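You operate a simulated robot arm through the tools that you are given. There is no shell and no other tool. Be economical: measure what you need, move in short steps, check, and stop when the job is done.

Carry out the task below with a simulated two-armed robot. There is one attempt and no reset: what you move stays moved.

TASK
Grind the oats in the hand mill to flour and store it in the plain jar.
Fine: hold the mill while you wind, till nearly all is flour; close the jar and stand the mill on the side table. Set down upright: hand mill.

The check looks at the end state, three seconds after you hand in, the way a careful person would. Anything else that was tipped, shoved, dropped, spilled or broken makes it a failure.

THE ROBOT
Two 7-joint arms with two-finger parallel grippers on one trunk, on a base that drives. Base frame: it is fixed to the floor where the robot stands at the start and does not move with it; the origin is under the middle of the robot, x ahead of it, y to its left, z up. Readings come in mm, rad, newtons and seconds.
The left shoulder is at the start at [70, 163, 1320], the right one opposite. With the tool pointing down near the work surface each hand reaches from about 360 to 880 mm from the robot's upright axis, wherever it stands, measured 20 degrees to its own side. Places, roughly: coffee mill [700, 900, 1200]; jar lid (8x8x5 cm) [600, 0, 1100]; plain jar (8x8x13 cm) [600, 0, 1100]; side table [600, -600, 900]; wide end of the ledge [700, 100, 1000]. Payload 3.43 kg a hand.
The TCP of each hand is the grasp point between the finger pads, 34 mm short of the fingertips. In the tool frame z runs along the fingers and y along their closing line. Largest opening 128 mm; finger width 24, thickness 12; the body of the gripper, 48 by 130 mm, starts 96 mm behind the TCP.
Orientation is that of the tool frame in the base frame, as a unit quaternion [x, y, z, w]. With the fingers straight down and closing along the base's y, the tool's x points along the base's -x, its y along +y and its z along -z.

THE INTERFACE
- The arms move only by the tool servo_tool. It takes "left_motion", "right_motion" or both (then of equal length, played together; a hand with none holds still); each is a list of rows, each a list of 2 entries, a list of its own where there are three numbers: the shift along the base's x, y, z in units of 300 mm (1.0 is 300 mm), then the turn, a rotation vector about the base's x, y, z in units of 90 degrees (1.0 is 90 degrees). In form: [[[tx, ty, tz], [ax, ay, az]], ...]. A call has 1 to 12 rows; each row is the pose to reach, as a shift and turn from the pose commanded when the call began. "left_hand" and "right_hand" are, for a hand that has rows, the finger opening in cm, from 0 to 12.8, set as the call begins (left out, the last holds). A call with a number of a shift or a turn outside -1 to 1 is refused whole. Rows are played at 5 a second. More than 50 mm and 0.15 rad between two rows, or a gripper value outside its range, and nothing of the call is played. A pose out of reach is approached as far as the arm can. The call stops where the force on the tool passes 70 N (or 10 N more than at its start, if that is more) or the arm is blocked; 0.2 s more then pass. The fingers move at their own pace (about 153 mm/s each) and stop on an object; they squeeze with about 26 N. The grip force told is the motor's: it shows also when the fingers shut on nothing. Time passes only in rows, and 0.2 s behind the last, so rows that repeat a pose let the fingers close. It gives the time, the measured TCP pose, the force on the tool (base axes), the opening and the grip force at its end, in the units of the frame above (readings bear some noise), with the torque about the TCP (base axes, N m) and any sound that the robot's microphone picked up.
- Cameras (640 x 400 px; columns grow to the right, rows downward): "scene" is now at [130.3, -24.5, 1554.5]; the picture's right is [-0.36, -0.93, 0.00], its down [-0.50, 0.19, -0.84] and it looks along [0.79, -0.31, -0.54] (base axes); focal length 245 px, centre (320, 200). "left" rides on the left gripper at [76, 11, -160] in its tool frame; the picture's right is [-0.15, 0.99, 0.00], its down [-0.88, -0.13, -0.46] and it looks along [-0.45, -0.07, 0.89] (tool axes); focal length 234 px, centre (320, 200). "right" rides on the right gripper at [76, -11, -160] in its tool frame; the picture's right is [0.15, 0.99, 0.00], its down [-0.88, 0.13, -0.46] and it looks along [-0.45, 0.07, 0.89] (tool axes); focal length 234 px, centre (320, 200). There is no depth. A picture from a camera that has moved, and an enlarged one, comes with that camera's place and axes in the base frame and with its lens. The place of the scene camera against the robot may be out by one fixed shift of up to 12 mm in any direction.
- snapshot(camera): a new picture of that camera. It takes no simulated time.
- move_column(by): slides the trunk up (or, below 0, down) by that many mm; the arms and the scene camera ride with it, the base frame stays. It gives what a move gives, with no picture.
- steer(legs): drives the robot by 1 to 6 legs, each [ahead, left, turn to the left] in mm, mm and rad, along the robot's own axes; the way and the turn of a leg run together, so that a leg with both is an arc; at most 1500 mm and 3.142 rad a leg. The arms and the cameras ride along, it lands a little off, and it stops where it bumps. It gives what a move gives.
- aim_head(pan, tilt): turns the head with the scene camera to pan (to the left, within 1.501 rad either way) and tilt (down, from -0.506 to 1.204), counted from straight ahead of the robot. It gives what a move gives.
- inspect(camera, box): a new picture of the part [left, top, right, bottom] of that camera's present view, enlarged. It takes no simulated time.
- job_done(): hands the job in; it is judged then, once.

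Go step by step. Nothing tells you exact positions but the pictures and the camera data: compare them with the known pose of the tool, close in by small moves and look again before you grip or let go. The budget is 120 turns and 88 pictures, counting those below and the enlarged ones. Unless the task says otherwise, let go and move clear before handing in, and close with one line.

The tools are called after "Call:" by a JSON object that holds its "method" and its "body". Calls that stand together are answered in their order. servo_tool: Moves the arms, as the interface text tells. Its arguments: {"type":"object","properties":{"left_motion":{"type":"array"},"left_hand":{"type":"number"},"right_motion":{"type":"array"},"right_hand":{"type":"number"}},"required":[]} The other tools are called the same way: move_column (by) slides the trunk up or down; steer (legs) drives the base; aim_head (pan, tilt) turns the head that bears the scene camera; snapshot (camera) takes a picture; inspect (camera, box) takes an enlarged picture of a part of a camera's view; job_done () hands the job in.

At the start:

```text
clock: 0.0
left_position: [519.5, -38.5, 1437.8]
left_tool_rot: [-0.001, 1.0, -0.001, 0.0]
left_wrist_force: [0.3, -0.4, -0.1]
left_wrist_torque: [0.02, 0.02, 0.01]
left_opening: 128.0
left_gripper_force: 0.0
right_position: [405.7, -480.0, 1426.8]
right_tool_rot: [0.0, 1.0, 0.0, 0.0]
right_wrist_force: [0.0, -0.2, 0.2]
right_wrist_torque: [0.01, 0.0, -0.02]
right_opening: 127.9
right_gripper_force: 0.0
trunk travel left (down, up): [-800.0, 140.0]
robot x, y, heading: [-1.6, 0.9, -0.002]
head pan, tilt: [-0.372, 0.565]
```

scene: 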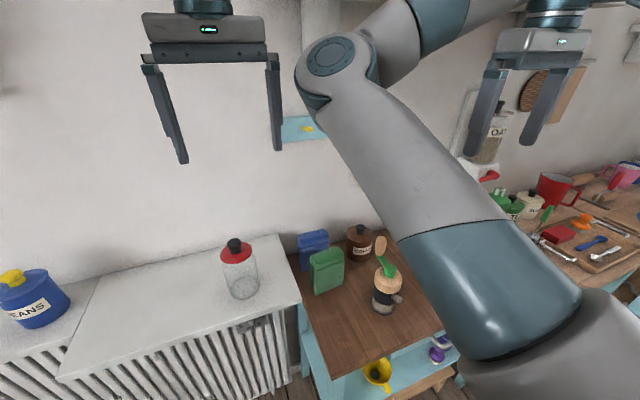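
right: 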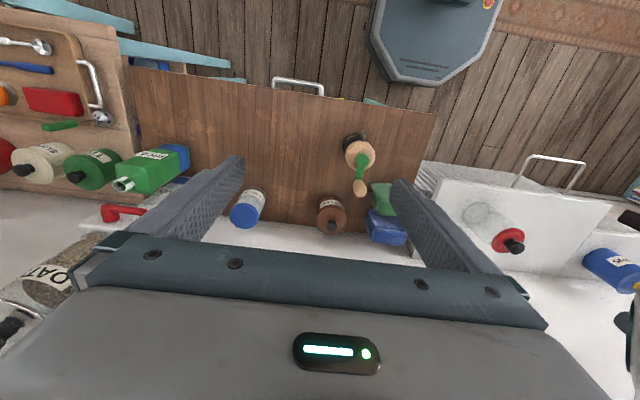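
left: 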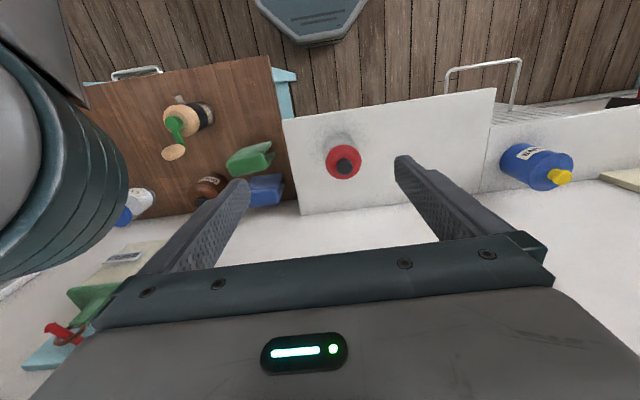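

I see a clear jar with a red lid on a white ledge, and a small mill with a green crank on the brown table. I'll look around more before moving anything.

Call:
{"method": "aim_head", "body": {"pan": 0.3, "tilt": 0.6}}

Call:
{"method": "snapshot", "body": {"camera": "scene"}}

Call:
{"method": "inspect", "body": {"camera": "right", "box": [220, 60, 540, 260]}}

Call:
{"method": "inspect", "body": {"camera": "left", "box": [80, 60, 400, 260]}}

```text
clock: 1.1
left_position: [520.9, -38.9, 1438.0]
left_tool_rot: [-0.001, 1.0, -0.001, 0.0]
left_wrist_force: [0.2, -0.4, -0.3]
left_wrist_torque: [0.04, 0.02, 0.0]
left_opening: 128.0
left_gripper_force: 0.1
right_position: [405.6, -480.9, 1426.7]
right_tool_rot: [0.001, 1.0, 0.0, -0.001]
right_wrist_force: [-0.7, 0.6, 0.6]
right_wrist_torque: [0.05, -0.02, -0.02]
right_opening: 128.1
right_gripper_force: 0.1
trunk travel left (down, up): [-800.0, 140.0]
robot x, y, heading: [-1.6, -5.9, -0.002]
head pan, tilt: [0.3, 0.6]
```

```text
84 pictures are left
camera scene: at [131.4, 34.1, 1551.3], right [0.29, -0.96, 0.0], down [-0.54, -0.17, -0.82], along [0.79, 0.24, -0.57], focal length 245 px, centre (320, 200)
```

scene: 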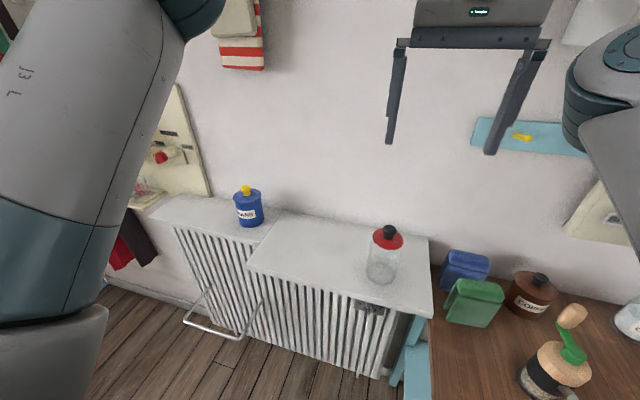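

```text
2.00 times, centred on (380, 160) of right
camera zoom: at [330.0, -491.4, 1586.3], right [-0.15, 0.99, 0.0], down [0.88, 0.13, 0.46], along [0.45, 0.07, -0.89], focal length 468 px, centre (200, 280)
```

zoom: 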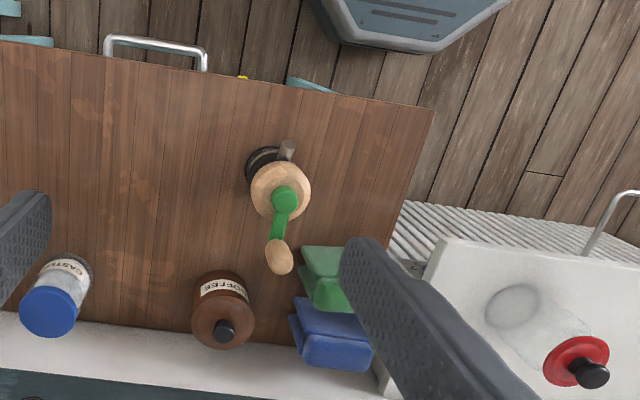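

```text
2.00 times, centred on (240, 160) of left
camera zoom: at [442.5, -27.1, 1595.9], right [0.15, 0.99, 0.0], down [0.88, -0.13, 0.46], along [0.45, -0.07, -0.89], focal length 468 px, centre (480, 280)
```

zoom: 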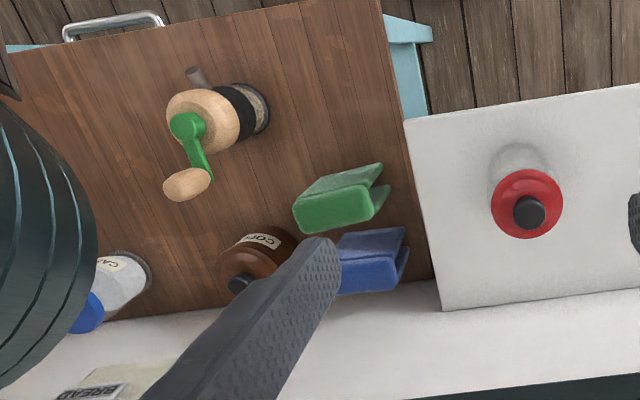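

The hand mill (wooden top, green crank, dark band) is on the brown table. Next I'll look to the right and further left to find which table is the side table.

Call:
{"method": "aim_head", "body": {"pan": -1.0, "tilt": 0.6}}

Call:
{"method": "snapshot", "body": {"camera": "scene"}}

Call:
{"method": "aim_head", "body": {"pan": -0.65, "tilt": 0.85}}

Call:
{"method": "snapshot", "body": {"camera": "scene"}}

Call:
{"method": "aim_head", "body": {"pan": 1.1, "tilt": 0.5}}

Call:
{"method": "snapshot", "body": {"camera": "scene"}}

```text
clock: 2.5
left_position: [519.7, -38.1, 1437.4]
left_tool_rot: [0.0, 1.0, -0.001, 0.001]
left_wrist_force: [0.6, 0.7, 0.3]
left_wrist_torque: [-0.02, 0.01, 0.03]
left_opening: 127.8
left_gripper_force: 0.0
right_position: [405.6, -481.4, 1426.3]
right_tool_rot: [-0.001, 1.0, 0.0, 0.0]
right_wrist_force: [0.1, -0.1, 0.0]
right_wrist_torque: [-0.01, 0.01, -0.01]
right_opening: 128.0
right_gripper_force: 0.0
trunk travel left (down, up): [-800.0, 140.0]
robot x, y, heading: [-3.4, -0.8, 0.002]
head pan, tilt: [-1.0, 0.6]
```

```text
81 pictures are left
camera scene: at [94.8, -66.3, 1551.3], right [-0.84, -0.54, 0.0], down [-0.31, 0.48, -0.82], along [0.45, -0.69, -0.57], focal length 245 px, centre (320, 200)
```

scene: 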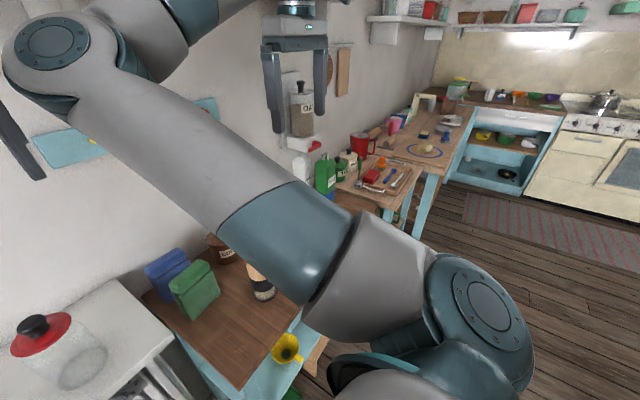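

```text
clock: 3.4
left_position: [520.5, -39.1, 1437.0]
left_tool_rot: [-0.001, 1.0, 0.0, 0.0]
left_wrist_force: [-0.3, 0.1, 0.8]
left_wrist_torque: [-0.01, 0.0, 0.01]
left_opening: 127.8
left_gripper_force: 0.0
right_position: [405.7, -480.9, 1426.1]
right_tool_rot: [0.001, 1.0, -0.001, -0.001]
right_wrist_force: [0.4, 0.2, -0.4]
right_wrist_torque: [-0.02, 0.01, 0.0]
right_opening: 128.1
right_gripper_force: 0.1
trunk travel left (down, up): [-800.0, 140.0]
robot x, y, heading: [-1.0, 2.0, -0.002]
head pan, tilt: [-0.649, 0.85]
```

```text
80 pictures are left
camera scene: at [109.2, -39.3, 1530.5], right [-0.61, -0.8, 0.0], down [-0.6, 0.45, -0.66], along [0.53, -0.4, -0.75], focal length 245 px, centre (320, 200)
```

scene: 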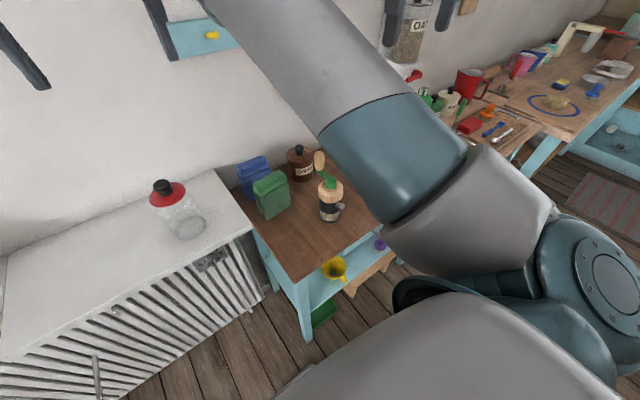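

```text
clock: 5.1
left_position: [520.0, -38.7, 1438.0]
left_tool_rot: [-0.001, 1.0, -0.002, 0.0]
left_wrist_force: [-0.5, 0.5, -0.2]
left_wrist_torque: [0.02, -0.01, -0.03]
left_opening: 128.1
left_gripper_force: 0.1
right_position: [405.2, -480.5, 1427.7]
right_tool_rot: [0.0, 1.0, 0.0, 0.001]
right_wrist_force: [0.4, 1.1, 0.0]
right_wrist_torque: [0.0, -0.01, 0.0]
right_opening: 127.8
right_gripper_force: 0.1
trunk travel left (down, up): [-800.0, 140.0]
robot x, y, heading: [1.0, 1.4, -0.001]
head pan, tilt: [1.1, 0.499]
```

```text
79 pictures are left
camera scene: at [88.4, 89.1, 1560.4], right [0.89, -0.45, 0.0], down [-0.22, -0.43, -0.88], along [0.4, 0.78, -0.48], focal length 245 px, centre (320, 200)
```

scene: 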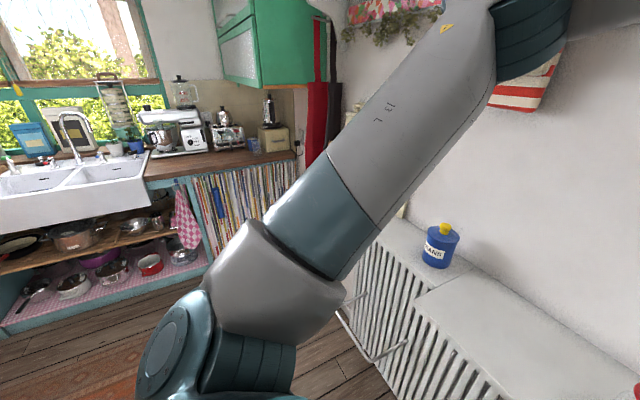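

The brown table is the side table, and the mill stands on it at about (480, -358). I'll take close looks at the mill and the jar.

Call:
{"method": "aim_head", "body": {"pan": -0.6, "tilt": 0.8}}

Call:
{"method": "inspect", "body": {"camera": "scene", "box": [270, 140, 390, 215]}}

Call:
{"method": "inspect", "body": {"camera": "scene", "box": [110, 140, 270, 240]}}

```text
clock: 6.8
left_position: [519.9, -38.9, 1437.6]
left_tool_rot: [0.0, 1.0, -0.001, 0.001]
left_wrist_force: [-0.2, 0.4, -0.6]
left_wrist_torque: [-0.01, 0.01, 0.01]
left_opening: 128.0
left_gripper_force: 0.0
right_position: [406.0, -481.0, 1426.3]
right_tool_rot: [0.0, 1.0, 0.0, 0.0]
right_wrist_force: [0.1, -0.5, 0.4]
right_wrist_torque: [-0.01, 0.0, -0.02]
right_opening: 128.1
right_gripper_force: 0.1
trunk travel left (down, up): [-800.0, 140.0]
robot x, y, heading: [0.4, 0.7, -0.001]
head pan, tilt: [-0.6, 0.799]
```

```text
5.33 times, centred on (330, 178) of scene
camera zoom: at [113.6, -37.5, 1534.4], right [-0.56, -0.83, 0.0], down [-0.59, 0.4, -0.7], along [0.58, -0.39, -0.72], focal length 1305 px, centre (267, 320)
```

zoom: 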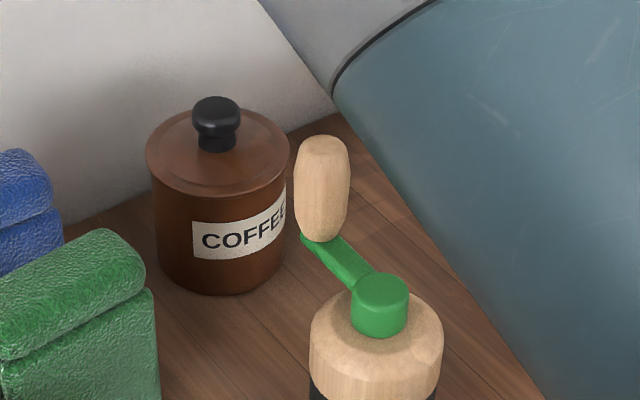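

```text
4.00 times, centred on (190, 190) of scene
camera zoom: at [113.6, -37.5, 1534.4], right [-0.56, -0.83, 0.0], down [-0.59, 0.4, -0.7], along [0.58, -0.39, -0.72], focal length 979 px, centre (840, 240)
```

zoom: 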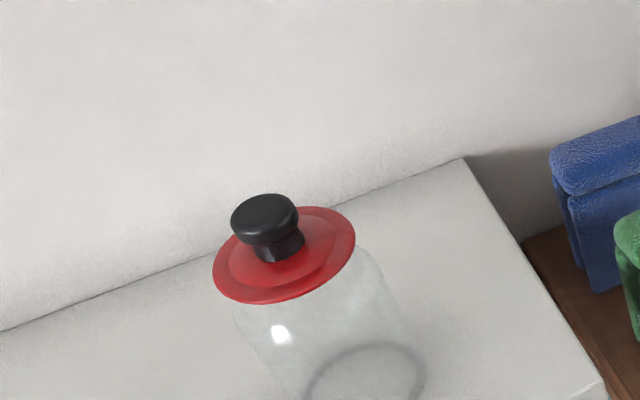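

The crank has an upright wooden knob on the far (wall) side. I need to see the lower body of the mill.

Call:
{"method": "inspect", "body": {"camera": "scene", "box": [290, 160, 390, 235]}}

Call:
{"method": "servo_tool", "body": {"right_motion": [[[0, -0.05, -0.16], [0, 0, 0]], [[0, -0.05, -0.32], [0, 0, 0]], [[0, -0.05, -0.48], [0, 0, 0]], [[0, -0.05, -0.64], [0, 0, 0]], [[0, -0.05, -0.8], [0, 0, 0]]]}}

Call:
{"method": "snapshot", "body": {"camera": "right"}}

```text
5.33 times, centred on (340, 198) of scene
camera zoom: at [113.6, -37.5, 1534.4], right [-0.56, -0.83, 0.0], down [-0.59, 0.4, -0.7], along [0.58, -0.39, -0.72], focal length 1305 px, centre (213, 213)
```

zoom: 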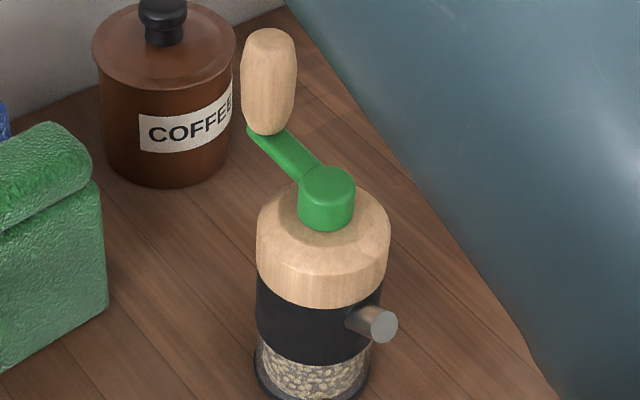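

```text
refused: row 1 steps farther than a row can; nothing moved
```

```text
75 pictures are left
camera right: at [330.0, -491.4, 1586.3], right [-0.15, 0.99, 0.0], down [0.88, 0.13, 0.46], along [0.45, 0.07, -0.89], focal length 234 px, centre (320, 200)
```

right: 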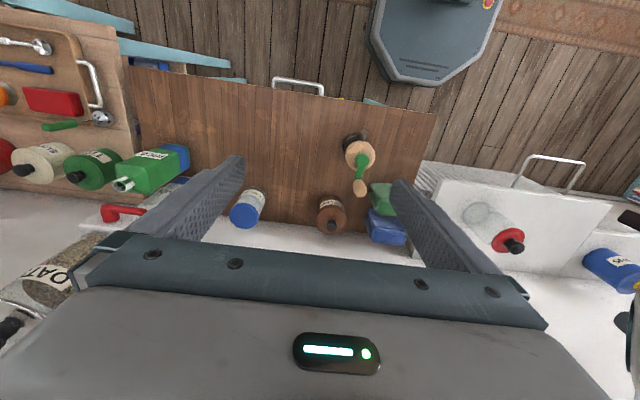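

The mill has glass at the bottom holding the oats, a black band with a steel spout toward the robot, and a wooden cap with the crank. The jar lid's knob is at about (596, 2, 1160), so I'll take the lid off first with the left hand, starting with an approach above it.

Call:
{"method": "servo_tool", "body": {"left_motion": [[[0.063, 0.035, -0.13], [0, 0, 0]], [[0.126, 0.07, -0.26], [0, 0, 0]], [[0.19, 0.105, -0.395], [0, 0, 0]], [[0.253, 0.14, -0.527], [0, 0, 0]]], "left_hand": 6.5}}

Call:
{"method": "snapshot", "body": {"camera": "left"}}

Call:
{"method": "aim_head", "body": {"pan": 0.0, "tilt": 0.6}}

Call:
{"method": "snapshot", "body": {"camera": "scene"}}

```text
clock: 7.8
left_position: [598.0, 4.4, 1278.2]
left_tool_rot: [-0.001, 1.0, -0.001, -0.001]
left_wrist_force: [0.5, 0.7, -0.7]
left_wrist_torque: [-0.01, 0.02, 0.02]
left_opening: 65.0
left_gripper_force: 0.2
right_position: [408.7, -480.0, 1426.2]
right_tool_rot: [0.001, 1.0, -0.002, -0.001]
right_wrist_force: [0.1, 0.0, -0.3]
right_wrist_torque: [-0.03, 0.06, 0.06]
right_opening: 128.3
right_gripper_force: 0.2
trunk travel left (down, up): [-800.0, 140.0]
robot x, y, heading: [1.0, -2.1, 0.001]
head pan, tilt: [-0.6, 0.799]
```

```text
74 pictures are left
camera left: at [521.1, 16.5, 1436.4], right [0.15, 0.99, 0.0], down [0.88, -0.13, 0.46], along [0.45, -0.07, -0.89], focal length 234 px, centre (320, 200)
```

left: 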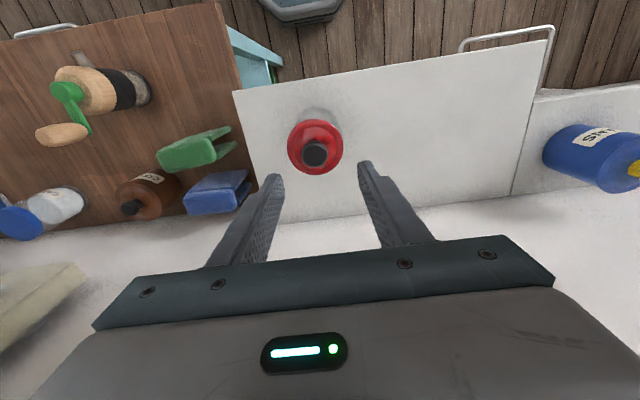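

```text
clock: 8.8
left_position: [596.0, 4.2, 1279.5]
left_tool_rot: [0.0, 1.0, -0.001, 0.0]
left_wrist_force: [-0.2, -0.6, -0.2]
left_wrist_torque: [0.01, 0.0, 0.01]
left_opening: 64.9
left_gripper_force: 0.0
right_position: [404.9, -480.2, 1427.4]
right_tool_rot: [0.0, 1.0, 0.0, 0.0]
right_wrist_force: [0.4, 0.1, 0.0]
right_wrist_torque: [-0.01, 0.01, 0.02]
right_opening: 127.9
right_gripper_force: 0.1
trunk travel left (down, up): [-800.0, 140.0]
robot x, y, heading: [1.0, -3.0, -0.002]
head pan, tilt: [0.0, 0.6]
```

```text
73 pictures are left
camera scene: at [135.0, 7.8, 1551.3], right [0.0, -1.0, 0.0], down [-0.57, 0.0, -0.82], along [0.82, 0.0, -0.57], focal length 245 px, centre (320, 200)
```

scene: 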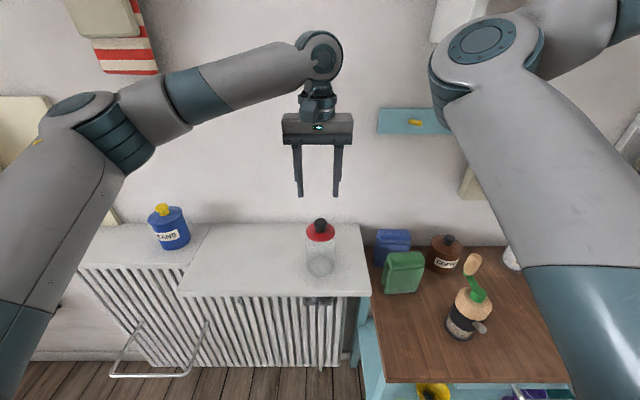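

The lid knob is at about (597, -3, 1158). I'll shift slightly, come down around it and close.

Call:
{"method": "servo_tool", "body": {"left_motion": [[[0, -0.023, -0.1], [0, 0, 0]], [[0, -0.023, -0.2], [0, 0, 0]], [[0, -0.023, -0.3], [0, 0, 0]], [[0, -0.023, -0.34], [0, 0, 0]]], "left_hand": 6.5}}

Call:
{"method": "inspect", "body": {"camera": "scene", "box": [270, 160, 370, 285]}}

Call:
{"method": "inspect", "body": {"camera": "left", "box": [200, 50, 440, 250]}}

```text
clock: 9.8
left_position: [597.5, -2.2, 1177.0]
left_tool_rot: [-0.001, 1.0, 0.001, 0.0]
left_wrist_force: [0.1, -0.2, -0.3]
left_wrist_torque: [0.01, 0.02, 0.0]
left_opening: 65.0
left_gripper_force: 0.2
right_position: [405.6, -480.4, 1426.2]
right_tool_rot: [0.0, 1.0, 0.0, 0.0]
right_wrist_force: [-0.6, 0.7, 0.3]
right_wrist_torque: [0.02, 0.01, 0.02]
right_opening: 127.8
right_gripper_force: 0.1
trunk travel left (down, up): [-800.0, 140.0]
robot x, y, heading: [-1.9, 0.9, 0.001]
head pan, tilt: [0.0, 0.6]
```

```text
3.20 times, centred on (320, 222) of scene
camera zoom: at [135.7, 7.8, 1551.3], right [0.0, -1.0, 0.0], down [-0.57, 0.0, -0.82], along [0.82, 0.0, -0.57], focal length 783 px, centre (320, 128)
```

zoom: 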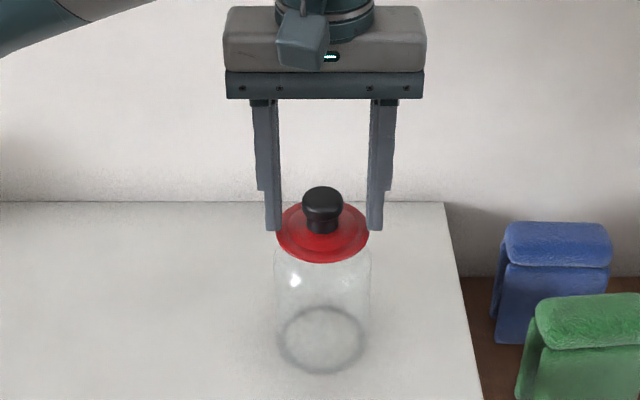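

```text
2.00 times, centred on (320, 150) of left
camera zoom: at [519.0, 8.1, 1335.8], right [0.14, 0.99, 0.0], down [0.88, -0.13, 0.46], along [0.45, -0.07, -0.89], focal length 468 px, centre (320, 300)
```

zoom: 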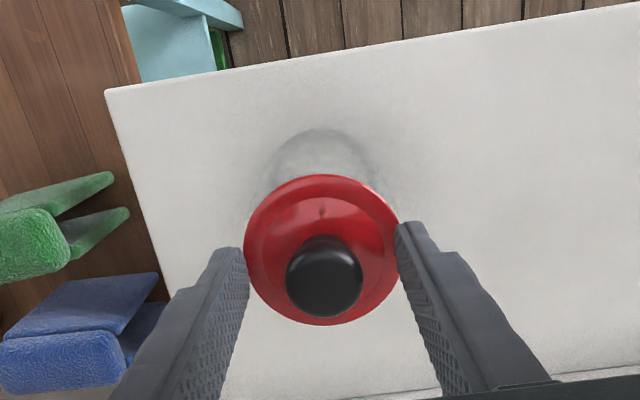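

The knob is centred between the fingers. I'll close and lift a little to see whether the lid comes off freely.

Call:
{"method": "servo_tool", "body": {"left_motion": [[[0, 0, 0], [0, 0, 0]], [[0, 0, 0], [0, 0, 0]], [[0, 0, 0.05], [0, 0, 0]], [[0, 0, 0.1], [0, 0, 0]]], "left_hand": 0}}

Call:
{"method": "inspect", "body": {"camera": "scene", "box": [270, 160, 370, 285]}}

```text
clock: 10.8
left_position: [595.1, -2.8, 1207.5]
left_tool_rot: [0.0, 1.0, -0.001, 0.001]
left_wrist_force: [-0.5, 0.1, -1.7]
left_wrist_torque: [-0.02, -0.01, -0.03]
left_opening: 30.6
left_gripper_force: 25.6
right_position: [405.7, -480.5, 1426.3]
right_tool_rot: [0.0, 1.0, 0.0, -0.001]
right_wrist_force: [1.4, -0.9, -0.1]
right_wrist_torque: [0.0, 0.0, -0.02]
right_opening: 128.0
right_gripper_force: 0.1
trunk travel left (down, up): [-800.0, 140.0]
robot x, y, heading: [-1.0, -0.9, -0.001]
head pan, tilt: [0.0, 0.6]
```

```text
3.20 times, centred on (320, 222) of scene
camera zoom: at [135.2, 7.8, 1551.3], right [0.0, -1.0, 0.0], down [-0.57, 0.0, -0.82], along [0.82, 0.0, -0.57], focal length 783 px, centre (320, 128)
```

zoom: 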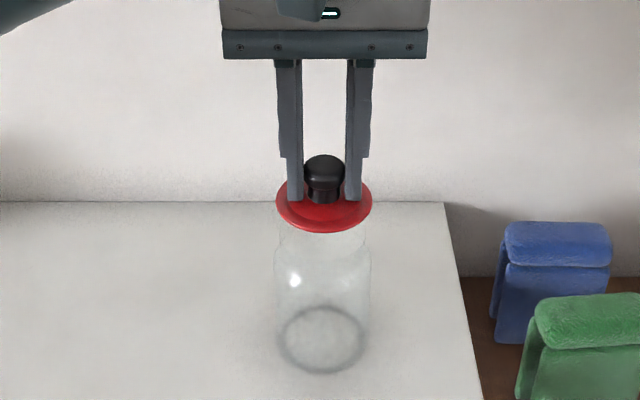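

The lid lifted freely. I'll carry it left along the ledge to about y = 150 and lower it.

Call:
{"method": "servo_tool", "body": {"left_motion": [[[0, 0, 0.1], [0, 0, 0]], [[0, 0.16, 0.1], [0, 0, 0]], [[0, 0.32, 0.1], [0, 0, 0]], [[0, 0.48, 0.05], [0, 0, 0]], [[0, 0.51, -0.1], [0, 0, 0]], [[0, 0.51, -0.25], [0, 0, 0]], [[0, 0.51, -0.38], [0, 0, 0]], [[0, 0.51, -0.46], [0, 0, 0]]]}}

Call:
{"method": "snapshot", "body": {"camera": "scene"}}

Call:
{"method": "inspect", "body": {"camera": "scene", "box": [210, 180, 330, 280]}}

```text
refused: row 4 steps farther than a row can; nothing moved
```

```text
69 pictures are left
camera scene: at [135.2, 7.8, 1551.3], right [0.0, -1.0, 0.0], down [-0.57, 0.0, -0.82], along [0.82, 0.0, -0.57], focal length 245 px, centre (320, 200)
```

scene: 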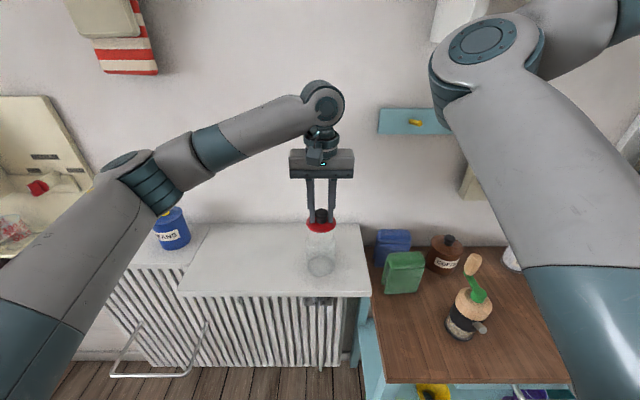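

```text
4.00 times, centred on (270, 230) of scene
camera zoom: at [135.2, 7.8, 1551.3], right [0.0, -1.0, 0.0], down [-0.57, 0.0, -0.82], along [0.82, 0.0, -0.57], focal length 979 px, centre (520, 80)
```

zoom: 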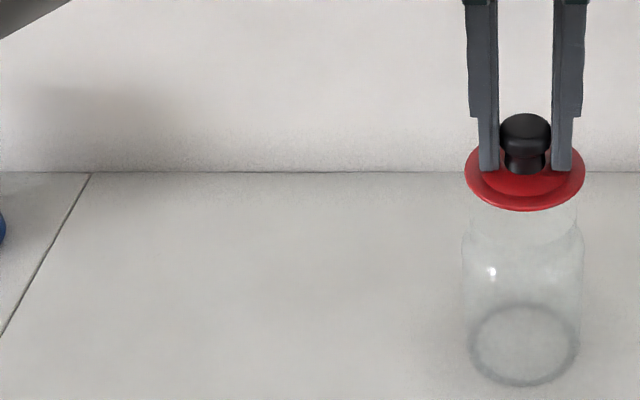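

A step was too long, so nothing moved. I'll repeat with smaller steps.

Call:
{"method": "servo_tool", "body": {"left_motion": [[[0, 0, 0.14], [0, 0, 0]], [[0, 0.15, 0.15], [0, 0, 0]], [[0, 0.3, 0.15], [0, 0, 0]], [[0, 0.43, 0.1], [0, 0, 0]], [[0, 0.5, -0.03], [0, 0, 0]], [[0, 0.51, -0.18], [0, 0, 0]], [[0, 0.51, -0.32], [0, 0, 0]], [[0, 0.51, -0.42], [0, 0, 0]], [[0, 0.51, -0.46], [0, 0, 0]]]}}

Call:
{"method": "inspect", "body": {"camera": "scene", "box": [210, 180, 330, 280]}}

```text
clock: 12.8
left_position: [596.9, 148.9, 1067.2]
left_tool_rot: [-0.001, 1.0, -0.001, 0.0]
left_wrist_force: [-0.2, 0.2, -1.5]
left_wrist_torque: [0.02, -0.03, 0.02]
left_opening: 30.2
left_gripper_force: 25.8
right_position: [406.4, -480.6, 1427.3]
right_tool_rot: [0.0, 1.0, 0.0, 0.001]
right_wrist_force: [-0.2, 0.2, 0.6]
right_wrist_torque: [-0.04, 0.0, -0.01]
right_opening: 127.7
right_gripper_force: 0.0
trunk travel left (down, up): [-800.0, 140.0]
robot x, y, heading: [0.6, 3.1, -0.002]
head pan, tilt: [0.0, 0.6]
```

```text
4.00 times, centred on (270, 230) of scene
camera zoom: at [135.5, 8.1, 1551.3], right [0.0, -1.0, 0.0], down [-0.57, 0.0, -0.82], along [0.82, 0.0, -0.57], focal length 979 px, centre (520, 80)
```

zoom: 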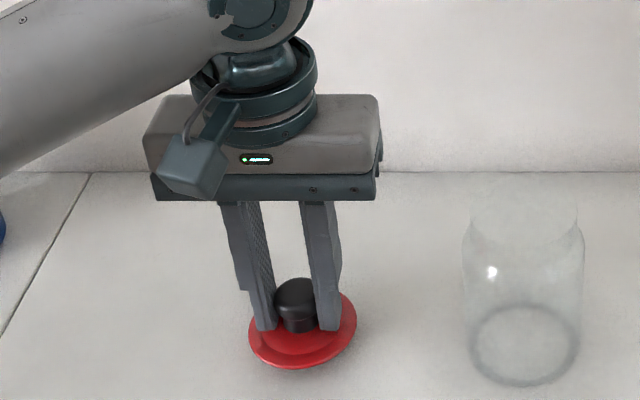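

The lid is just above the ledge. I'll lower in small steps, watching the force.

Call:
{"method": "servo_tool", "body": {"left_motion": [[[0, 0, -0.01], [0, 0, 0]], [[0, 0, -0.02], [0, 0, 0]]]}}

Call:
{"method": "servo_tool", "body": {"left_motion": [[[0, 0, -0.008], [0, 0, 0]], [[0, 0, -0.016], [0, 0, 0]]]}}

```text
clock: 13.4
left_position: [596.1, 149.0, 1062.8]
left_tool_rot: [-0.001, 1.0, 0.0, 0.0]
left_wrist_force: [0.4, 0.9, -0.2]
left_wrist_torque: [-0.03, -0.01, -0.01]
left_opening: 30.3
left_gripper_force: 26.2
right_position: [406.0, -480.3, 1426.2]
right_tool_rot: [0.0, 1.0, 0.0, 0.0]
right_wrist_force: [0.6, 0.9, -0.1]
right_wrist_torque: [-0.01, -0.03, 0.01]
right_opening: 127.8
right_gripper_force: 0.2
trunk travel left (down, up): [-800.0, 140.0]
robot x, y, heading: [1.8, -1.5, 0.002]
head pan, tilt: [0.0, 0.6]
```

```text
clock: 14.1
left_position: [596.6, 150.6, 1060.9]
left_tool_rot: [-0.001, 1.0, -0.001, 0.001]
left_wrist_force: [-0.2, 1.6, 11.8]
left_wrist_torque: [-0.01, 0.04, 0.01]
left_opening: 30.2
left_gripper_force: 25.8
right_position: [403.1, -481.4, 1427.4]
right_tool_rot: [0.0, 1.0, 0.0, 0.001]
right_wrist_force: [0.0, -0.2, 0.9]
right_wrist_torque: [0.01, -0.05, -0.04]
right_opening: 128.0
right_gripper_force: 0.2
trunk travel left (down, up): [-800.0, 140.0]
robot x, y, heading: [0.9, -0.5, 0.0]
head pan, tilt: [0.0, 0.6]
```

The lid is standing on the ledge. I'll release it and rise clear.

Call:
{"method": "servo_tool", "body": {"left_motion": [[[0, 0, 0.005], [0, 0, 0]], [[0, 0, 0.005], [0, 0, 0]], [[0, 0, 0.1], [0, 0, 0]], [[0, 0, 0.25], [0, 0, 0]], [[0, 0, 0.4], [0, 0, 0]], [[-0.1, 0, 0.52], [0, 0, 0]], [[-0.22, 0, 0.62], [0, 0, 0]], [[-0.35, 0, 0.7], [0, 0, 0]]], "left_hand": 6.5}}

Call:
{"method": "steer", "body": {"legs": [[0, 0, -0.3]]}}

Call:
{"method": "snapshot", "body": {"camera": "scene"}}

```text
clock: 15.8
left_position: [488.7, 150.1, 1267.8]
left_tool_rot: [-0.001, 1.0, -0.001, 0.001]
left_wrist_force: [-0.4, 0.2, -0.2]
left_wrist_torque: [0.03, -0.02, 0.05]
left_opening: 64.7
left_gripper_force: 0.1
right_position: [404.3, -481.3, 1426.4]
right_tool_rot: [0.0, 1.0, -0.001, 0.001]
right_wrist_force: [-0.4, 0.4, 0.4]
right_wrist_torque: [0.0, -0.01, 0.02]
right_opening: 128.2
right_gripper_force: 0.0
trunk travel left (down, up): [-800.0, 140.0]
robot x, y, heading: [1.7, 0.6, 0.001]
head pan, tilt: [0.0, 0.6]
```

```text
clock: 17.2
left_position: [512.9, -2.1, 1267.7]
left_tool_rot: [0.148, 0.989, 0.0, -0.001]
left_wrist_force: [-0.3, 0.1, 0.2]
left_wrist_torque: [0.0, 0.03, 0.02]
left_opening: 65.0
left_gripper_force: 0.0
right_position: [246.6, -579.1, 1427.1]
right_tool_rot: [0.149, 0.989, -0.001, 0.0]
right_wrist_force: [-0.1, -0.6, -0.7]
right_wrist_torque: [-0.03, -0.01, -0.01]
right_opening: 128.3
right_gripper_force: 0.2
trunk travel left (down, up): [-800.0, 140.0]
robot x, y, heading: [2.6, -1.9, -0.301]
head pan, tilt: [0.0, 0.6]
```

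```text
66 pictures are left
camera scene: at [129.6, -32.1, 1551.3], right [-0.3, -0.96, 0.0], down [-0.54, 0.17, -0.82], along [0.79, -0.24, -0.57], focal length 245 px, centre (320, 200)
```

scene: 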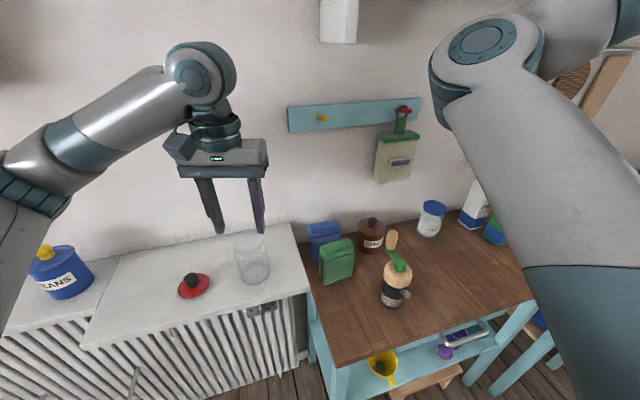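

The lid and open jar are on the ledge, and the mill is ahead. I'll turn further right and back off a little so the left arm can take the mill horizontally.

Call:
{"method": "steer", "body": {"legs": [[0, 0, -0.3], [-80, 0, 0]]}}

Call:
{"method": "servo_tool", "body": {"left_motion": [[[0, -0.1, 0], [0, 0, -0.08]], [[0, -0.2, 0], [0, 0, -0.16]], [[0, -0.3, 0], [0, 0, -0.24]]], "left_hand": 12.8}}

Call:
{"method": "snapshot", "body": {"camera": "left"}}

Call:
{"method": "snapshot", "body": {"camera": "scene"}}

```text
clock: 19.2
left_position: [427.7, -110.6, 1265.5]
left_tool_rot: [0.294, 0.956, 0.0, -0.002]
left_wrist_force: [0.6, -0.2, 0.0]
left_wrist_torque: [0.08, 0.04, 0.01]
left_opening: 65.1
left_gripper_force: 0.0
right_position: [4.2, -584.1, 1424.6]
right_tool_rot: [0.295, 0.955, 0.001, -0.003]
right_wrist_force: [-0.4, -0.9, -0.4]
right_wrist_torque: [0.04, 0.02, 0.0]
right_opening: 127.8
right_gripper_force: 0.0
trunk travel left (down, up): [-800.0, 140.0]
robot x, y, heading: [-65.4, 45.1, -0.598]
head pan, tilt: [0.0, 0.6]
```

```text
clock: 20.1
left_position: [422.9, -197.8, 1268.9]
left_tool_rot: [0.469, 0.883, 0.0, 0.001]
left_wrist_force: [-0.8, 0.3, 0.9]
left_wrist_torque: [0.01, -0.04, 0.0]
left_opening: 127.8
left_gripper_force: 0.0
right_position: [-3.7, -580.1, 1425.4]
right_tool_rot: [0.294, 0.956, -0.001, 0.001]
right_wrist_force: [-1.0, -0.3, 0.0]
right_wrist_torque: [-0.02, -0.04, 0.01]
right_opening: 127.9
right_gripper_force: 0.0
trunk travel left (down, up): [-800.0, 140.0]
robot x, y, heading: [-65.4, 50.3, -0.6]
head pan, tilt: [0.0, 0.6]
```

```text
65 pictures are left
camera left: at [387.0, -128.6, 1427.1], right [0.9, 0.43, 0.0], down [0.39, -0.8, 0.46], along [0.2, -0.41, -0.89], focal length 234 px, centre (320, 200)
```

left: 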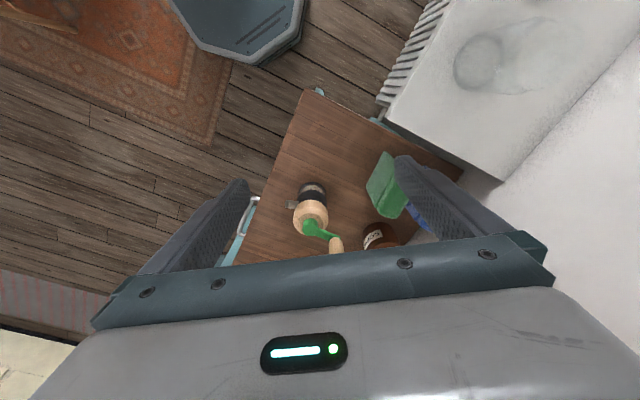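

```text
64 pictures are left
camera scene: at [43.3, -25.0, 1551.6], right [-0.56, -0.83, 0.0], down [-0.47, 0.32, -0.83], along [0.68, -0.47, -0.56], focal length 245 px, centre (320, 200)
```

scene: 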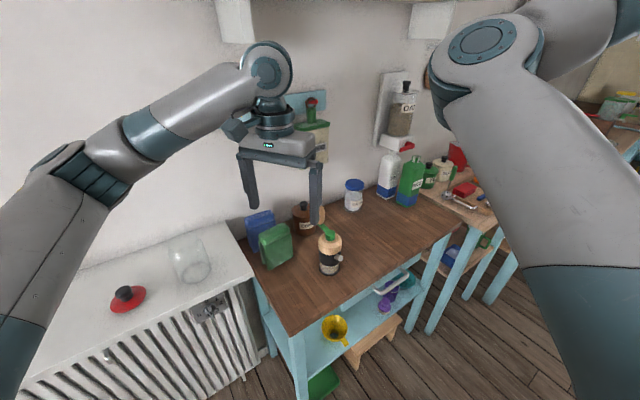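

I'll enlarge the mill in the left camera to fix its axis and the spout direction.

Call:
{"method": "inspect", "body": {"camera": "left", "box": [260, 165, 380, 265]}}

Call:
{"method": "inspect", "body": {"camera": "scene", "box": [280, 200, 380, 285]}}

```text
4.00 times, centred on (320, 215) of left
camera zoom: at [387.0, -128.6, 1427.1], right [0.9, 0.43, 0.0], down [0.39, -0.8, 0.46], along [0.2, -0.41, -0.89], focal length 937 px, centre (320, 140)
```

zoom: 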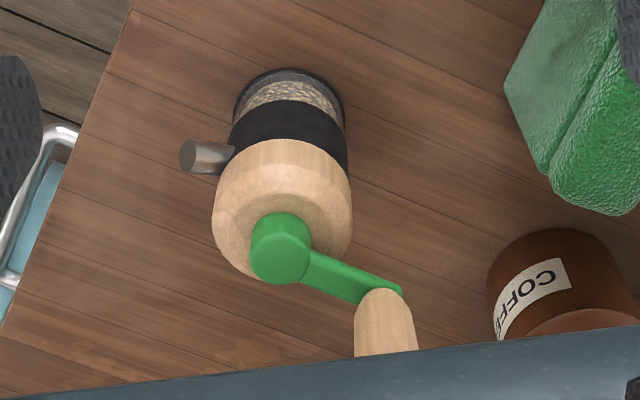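

```text
4.71 times, centred on (330, 242) of scene
camera zoom: at [43.3, -25.0, 1551.6], right [-0.56, -0.83, 0.0], down [-0.47, 0.32, -0.83], along [0.68, -0.47, -0.56], focal length 1152 px, centre (273, 0)
```

zoom: 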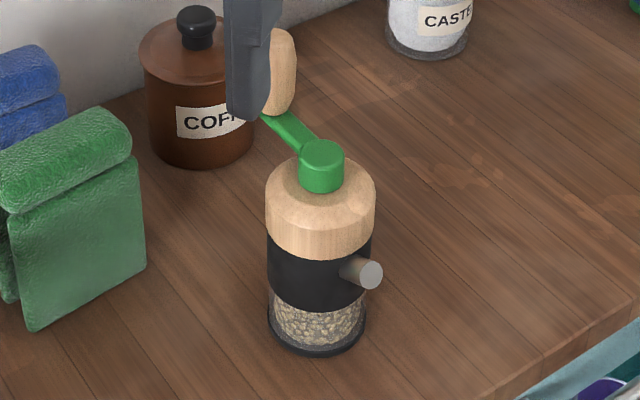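

The mill axis is at about (479, -358), the spout points to (-0.9, -0.43), and the crank knob is on the wall side. I'll pitch the left hand to nearly horizontal, still high up.

Call:
{"method": "servo_tool", "body": {"left_motion": [[[0, -0.02, 0], [-0.0737, -0.0497, 0]], [[0, -0.045, 0], [-0.1474, -0.0994, 0]], [[0, -0.07, 0], [-0.2211, -0.1491, 0]], [[0, -0.09, 0], [-0.2948, -0.1988, 0]], [[0, -0.115, 0], [-0.3685, -0.2485, 0]], [[-0.01, -0.14, 0], [-0.4422, -0.2982, 0]], [[-0.01, -0.16, 0], [-0.5159, -0.3479, 0]], [[-0.01, -0.185, 0], [-0.5896, -0.3976, 0]], [[-0.015, -0.21, 0], [-0.6633, -0.4473, 0]], [[-0.015, -0.23, 0], [-0.737, -0.497, 0]]], "left_hand": 12.8}}

Call:
{"method": "snapshot", "body": {"camera": "scene"}}

```text
clock: 22.2
left_position: [421.0, -266.0, 1267.1]
left_tool_rot: [0.359, 0.676, -0.303, 0.568]
left_wrist_force: [0.6, 1.3, 0.3]
left_wrist_torque: [0.01, 0.03, 0.01]
left_opening: 127.9
left_gripper_force: 0.0
right_position: [-0.7, -580.5, 1427.8]
right_tool_rot: [0.295, 0.956, 0.0, -0.001]
right_wrist_force: [0.5, -0.6, -0.8]
right_wrist_torque: [0.02, 0.0, -0.03]
right_opening: 128.3
right_gripper_force: 0.0
trunk travel left (down, up): [-800.0, 140.0]
robot x, y, heading: [-63.2, 41.6, -0.597]
head pan, tilt: [0.0, 0.6]
```

```text
61 pictures are left
camera scene: at [46.5, -25.1, 1551.4], right [-0.56, -0.83, 0.0], down [-0.47, 0.32, -0.82], along [0.68, -0.47, -0.57], focal length 245 px, centre (320, 200)
```

scene: 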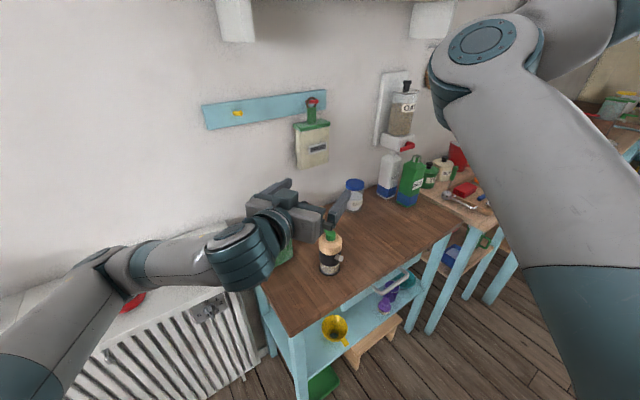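

The left hand is nearly horizontal behind the mill, and the forearm stays on the robot's side of the ledge. I'll lower toward the cap's height.

Call:
{"method": "servo_tool", "body": {"left_motion": [[[0, 0, -0.15], [0, 0, 0]], [[0, 0, -0.3], [0, 0, 0]], [[0, 0, -0.45], [0, 0, 0]], [[0, 0, -0.6], [0, 0, 0]], [[0, 0, -0.73], [0, 0, 0]]]}}

Call:
{"method": "snapshot", "body": {"camera": "scene"}}

Call:
{"method": "snapshot", "body": {"camera": "left"}}

```text
clock: 23.4
left_position: [417.6, -266.3, 1049.4]
left_tool_rot: [0.358, 0.677, -0.302, 0.568]
left_wrist_force: [1.0, 0.3, 0.2]
left_wrist_torque: [-0.01, 0.02, -0.01]
left_opening: 127.9
left_gripper_force: 0.0
right_position: [-1.0, -580.6, 1426.5]
right_tool_rot: [0.294, 0.956, 0.001, 0.0]
right_wrist_force: [0.0, -0.3, -0.8]
right_wrist_torque: [-0.04, -0.05, 0.01]
right_opening: 128.0
right_gripper_force: 0.0
trunk travel left (down, up): [-800.0, 140.0]
robot x, y, heading: [-63.0, 46.0, -0.601]
head pan, tilt: [0.0, 0.6]
```

```text
60 pictures are left
camera scene: at [45.1, -25.0, 1551.5], right [-0.56, -0.83, 0.0], down [-0.47, 0.32, -0.83], along [0.68, -0.47, -0.56], focal length 245 px, centre (320, 200)
```

scene: 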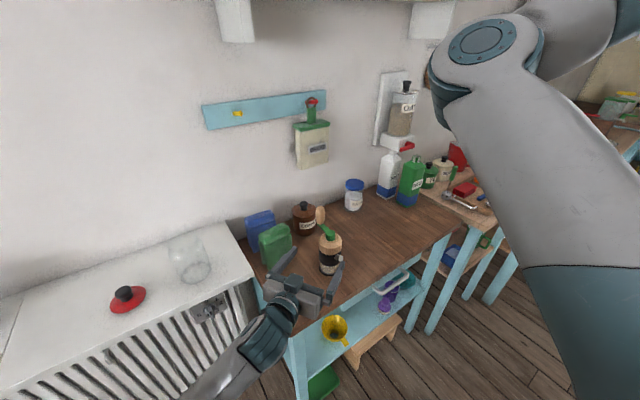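

```text
59 pictures are left
camera left: at [330.2, -118.8, 1001.0], right [0.83, 0.53, 0.14], down [-0.27, 0.18, 0.95], along [0.48, -0.83, 0.29], focal length 234 px, centre (320, 200)
```

left: 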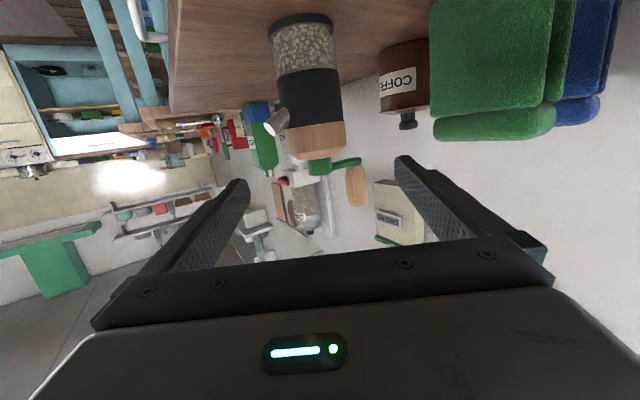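

From this side view the cap spans about z 1000–1032, and the spout is just below at about 988. The hand is aligned, so I'll lower to z = 1017 and advance around the cap.

Call:
{"method": "servo_tool", "body": {"left_motion": [[[0, 0, -0.06], [0, 0, 0]], [[0, 0, -0.108], [0, 0, 0]], [[0.067, -0.099, -0.108], [0, 0, 0]], [[0.134, -0.199, -0.108], [0, 0, 0]], [[0.201, -0.298, -0.108], [0, 0, 0]]]}}

Call:
{"method": "snapshot", "body": {"camera": "left"}}

Call:
{"method": "inspect", "body": {"camera": "scene", "box": [270, 200, 390, 300]}}

```text
clock: 24.6
left_position: [480.6, -356.8, 1015.3]
left_tool_rot: [0.358, 0.678, -0.302, 0.567]
left_wrist_force: [1.1, -0.6, -0.6]
left_wrist_torque: [-0.02, -0.03, 0.0]
left_opening: 128.0
left_gripper_force: 0.1
right_position: [-1.3, -582.3, 1426.6]
right_tool_rot: [0.294, 0.956, 0.001, -0.001]
right_wrist_force: [0.3, 0.7, -0.4]
right_wrist_torque: [0.0, 0.01, 0.0]
right_opening: 128.2
right_gripper_force: 0.0
trunk travel left (down, up): [-800.0, 140.0]
robot x, y, heading: [-63.6, 47.9, -0.599]
head pan, tilt: [0.0, 0.6]
```

```text
58 pictures are left
camera left: at [392.8, -209.6, 968.7], right [0.83, 0.53, 0.14], down [-0.27, 0.17, 0.95], along [0.48, -0.83, 0.29], focal length 234 px, centre (320, 200)
```

left: 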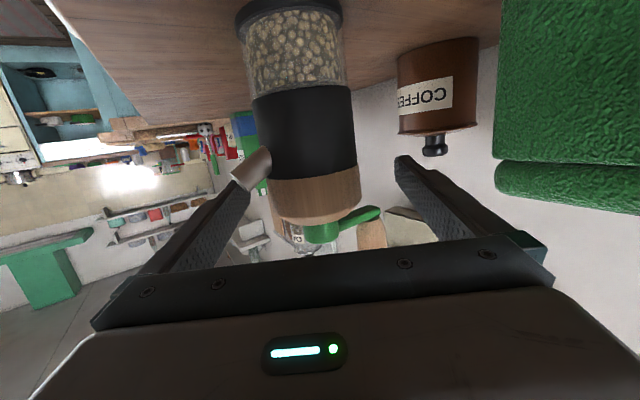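

```text
4.00 times, centred on (330, 250) of scene
camera zoom: at [46.1, -26.4, 1551.2], right [-0.56, -0.83, 0.0], down [-0.47, 0.32, -0.82], along [0.68, -0.46, -0.57], focal length 979 px, centre (280, 0)
```

zoom: 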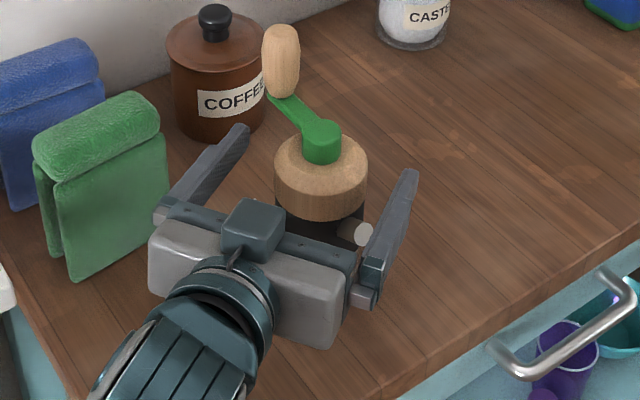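

The fingers straddle the cap; the spout tip sits just below finger height, so I'll raise 5 mm, centre by 2 mm and close.

Call:
{"method": "servo_tool", "body": {"left_motion": [[[-0.006, -0.004, 0.018], [0, 0, 0]], [[-0.006, -0.004, 0.018], [0, 0, 0]], [[-0.006, -0.004, 0.018], [0, 0, 0]], [[-0.006, -0.004, 0.018], [0, 0, 0]]], "left_hand": 6.0}}

Call:
{"method": "inspect", "body": {"camera": "left", "box": [160, 0, 440, 250]}}

Call:
{"method": "inspect", "body": {"camera": "scene", "box": [270, 200, 390, 300]}}

```text
clock: 25.6
left_position: [478.2, -358.1, 1021.9]
left_tool_rot: [0.359, 0.677, -0.303, 0.566]
left_wrist_force: [-0.7, 0.3, 0.0]
left_wrist_torque: [0.11, -0.03, 0.03]
left_opening: 68.5
left_gripper_force: 26.5
right_position: [-0.7, -581.3, 1426.2]
right_tool_rot: [0.295, 0.956, 0.0, -0.001]
right_wrist_force: [0.4, -0.2, -0.4]
right_wrist_torque: [0.01, 0.02, 0.0]
right_opening: 127.9
right_gripper_force: 0.1
trunk travel left (down, up): [-800.0, 140.0]
robot x, y, heading: [-63.8, 45.8, -0.601]
head pan, tilt: [0.0, 0.6]
```

```text
1.60 times, centred on (300, 125) of left
camera zoom: at [390.6, -210.3, 974.1], right [0.83, 0.53, 0.14], down [-0.27, 0.17, 0.95], along [0.48, -0.83, 0.29], focal length 375 px, centre (352, 320)
```

zoom: 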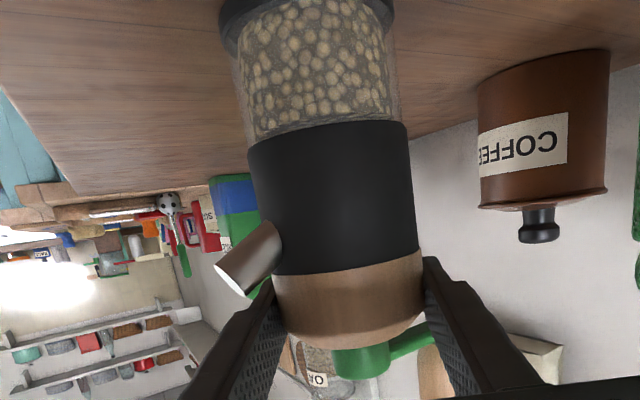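

```text
4.00 times, centred on (330, 250) of scene
camera zoom: at [46.0, -25.6, 1551.3], right [-0.56, -0.83, 0.0], down [-0.47, 0.32, -0.82], along [0.68, -0.47, -0.57], focal length 979 px, centre (280, 0)
```

zoom: 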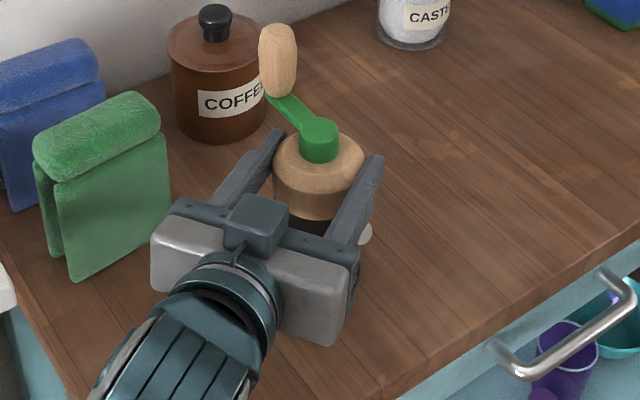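

The mill is gripped by the cap. Now I'll bring the right hand over the crank knob, at about (525, -358), top z about 1120.

Call:
{"method": "servo_tool", "body": {"right_motion": [[[0.14, 0.06, 0], [0, 0, 0]], [[0.28, 0.12, 0], [0, 0, 0]], [[0.42, 0.18, 0], [0, 0, 0]], [[0.56, 0.24, 0], [0, 0, 0]], [[0.7, 0.3, 0], [0, 0, 0]], [[0.84, 0.36, 0], [0, 0, 0]], [[0.98, 0.42, 0], [0, 0, 0]]], "right_hand": 6.0}}

Call:
{"method": "servo_tool", "body": {"right_motion": [[[0.128, 0.054, -0.08], [0, 0, 0]], [[0.256, 0.108, -0.16], [0, 0, 0]], [[0.384, 0.162, -0.24], [0, 0, 0]], [[0.512, 0.216, -0.32], [0, 0, 0]], [[0.64, 0.27, -0.4], [0, 0, 0]], [[0.768, 0.324, -0.48], [0, 0, 0]]]}}

Call:
{"method": "snapshot", "body": {"camera": "right"}}

Call:
{"method": "snapshot", "body": {"camera": "scene"}}

```text
clock: 27.2
left_position: [479.5, -357.3, 1022.7]
left_tool_rot: [0.359, 0.677, -0.302, 0.567]
left_wrist_force: [0.8, 0.4, -0.2]
left_wrist_torque: [0.1, -0.11, 0.02]
left_opening: 68.5
left_gripper_force: 26.1
right_position: [215.3, -572.8, 1445.3]
right_tool_rot: [0.295, 0.956, 0.0, -0.001]
right_wrist_force: [0.3, -0.2, 0.2]
right_wrist_torque: [-0.01, 0.03, 0.0]
right_opening: 60.0
right_gripper_force: 0.1
right hand out of reach, approached as far as the arm can: row 3, 4, 5, 6, 7
trunk travel left (down, up): [-800.0, 140.0]
robot x, y, heading: [-65.5, 45.0, -0.597]
head pan, tilt: [0.0, 0.6]
```

```text
clock: 28.6
left_position: [479.7, -359.6, 1022.8]
left_tool_rot: [0.357, 0.676, -0.308, 0.567]
left_wrist_force: [-3.7, -6.9, 9.6]
left_wrist_torque: [-1.05, 0.16, -0.29]
left_opening: 68.9
left_gripper_force: 26.2
right_position: [334.6, -618.6, 1315.2]
right_tool_rot: [0.407, 0.905, -0.12, -0.041]
right_wrist_force: [0.2, 0.7, -0.2]
right_wrist_torque: [-0.03, 0.13, -0.04]
right_opening: 59.9
right_gripper_force: 0.0
right hand out of reach, approached as far as the arm can: row 1, 2, 3, 6
trunk travel left (down, up): [-800.0, 140.0]
robot x, y, heading: [-66.0, 44.5, -0.598]
head pan, tilt: [0.0, 0.6]
stopped in row 6 (right hand): the arm was blocked; the commanded pose is now the measured one
```

```text
54 pictures are left
camera right: at [304.0, -539.5, 1471.0], right [0.62, 0.74, -0.25], down [0.76, -0.49, 0.43], along [0.2, -0.46, -0.87], focal length 234 px, centre (320, 200)
```

right: 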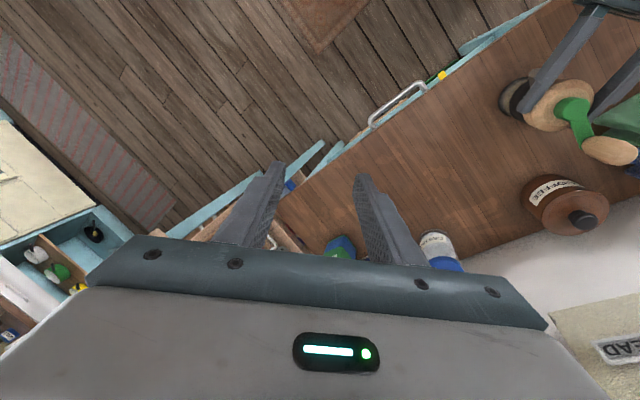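

```text
53 pictures are left
camera scene: at [53.1, -24.4, 1551.3], right [-0.56, -0.83, 0.0], down [-0.47, 0.32, -0.82], along [0.68, -0.47, -0.57], focal length 245 px, centre (320, 200)
```

scene: 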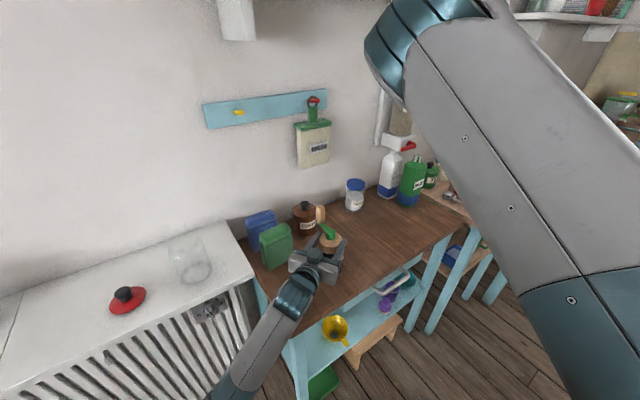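

The right arm ran out of reach up high and was blocked with a tilt, though the mill looks undisturbed. I'll lower the right hand nearer the robot and straighten its orientation, then approach lower down.

Call:
{"method": "servo_tool", "body": {"right_motion": [[[-0.03, 0.05, -0.05], [0.033, -0.024, 0.039]], [[-0.05, 0.11, -0.12], [0.066, -0.048, 0.078]], [[-0.06, 0.19, -0.2], [0.099, -0.071, 0.117]], [[-0.06, 0.26, -0.28], [0.132, -0.095, 0.156]]]}}

```text
clock: 29.8
left_position: [476.4, -357.5, 1022.6]
left_tool_rot: [0.359, 0.675, -0.305, 0.568]
left_wrist_force: [-3.7, 4.5, 3.0]
left_wrist_torque: [0.49, 0.15, 0.16]
left_opening: 68.1
left_gripper_force: 26.0
right_position: [289.2, -547.2, 1169.6]
right_tool_rot: [0.31, 0.949, 0.027, -0.048]
right_wrist_force: [0.2, -0.8, 0.7]
right_wrist_torque: [-0.02, -0.02, -0.02]
right_opening: 60.1
right_gripper_force: 0.1
trunk travel left (down, up): [-800.0, 140.0]
robot x, y, heading: [-65.8, 42.5, -0.601]
head pan, tilt: [0.0, 0.6]
stopped in row 4 (right hand): the arm was blocked; the commanded pose is now the measured one
```

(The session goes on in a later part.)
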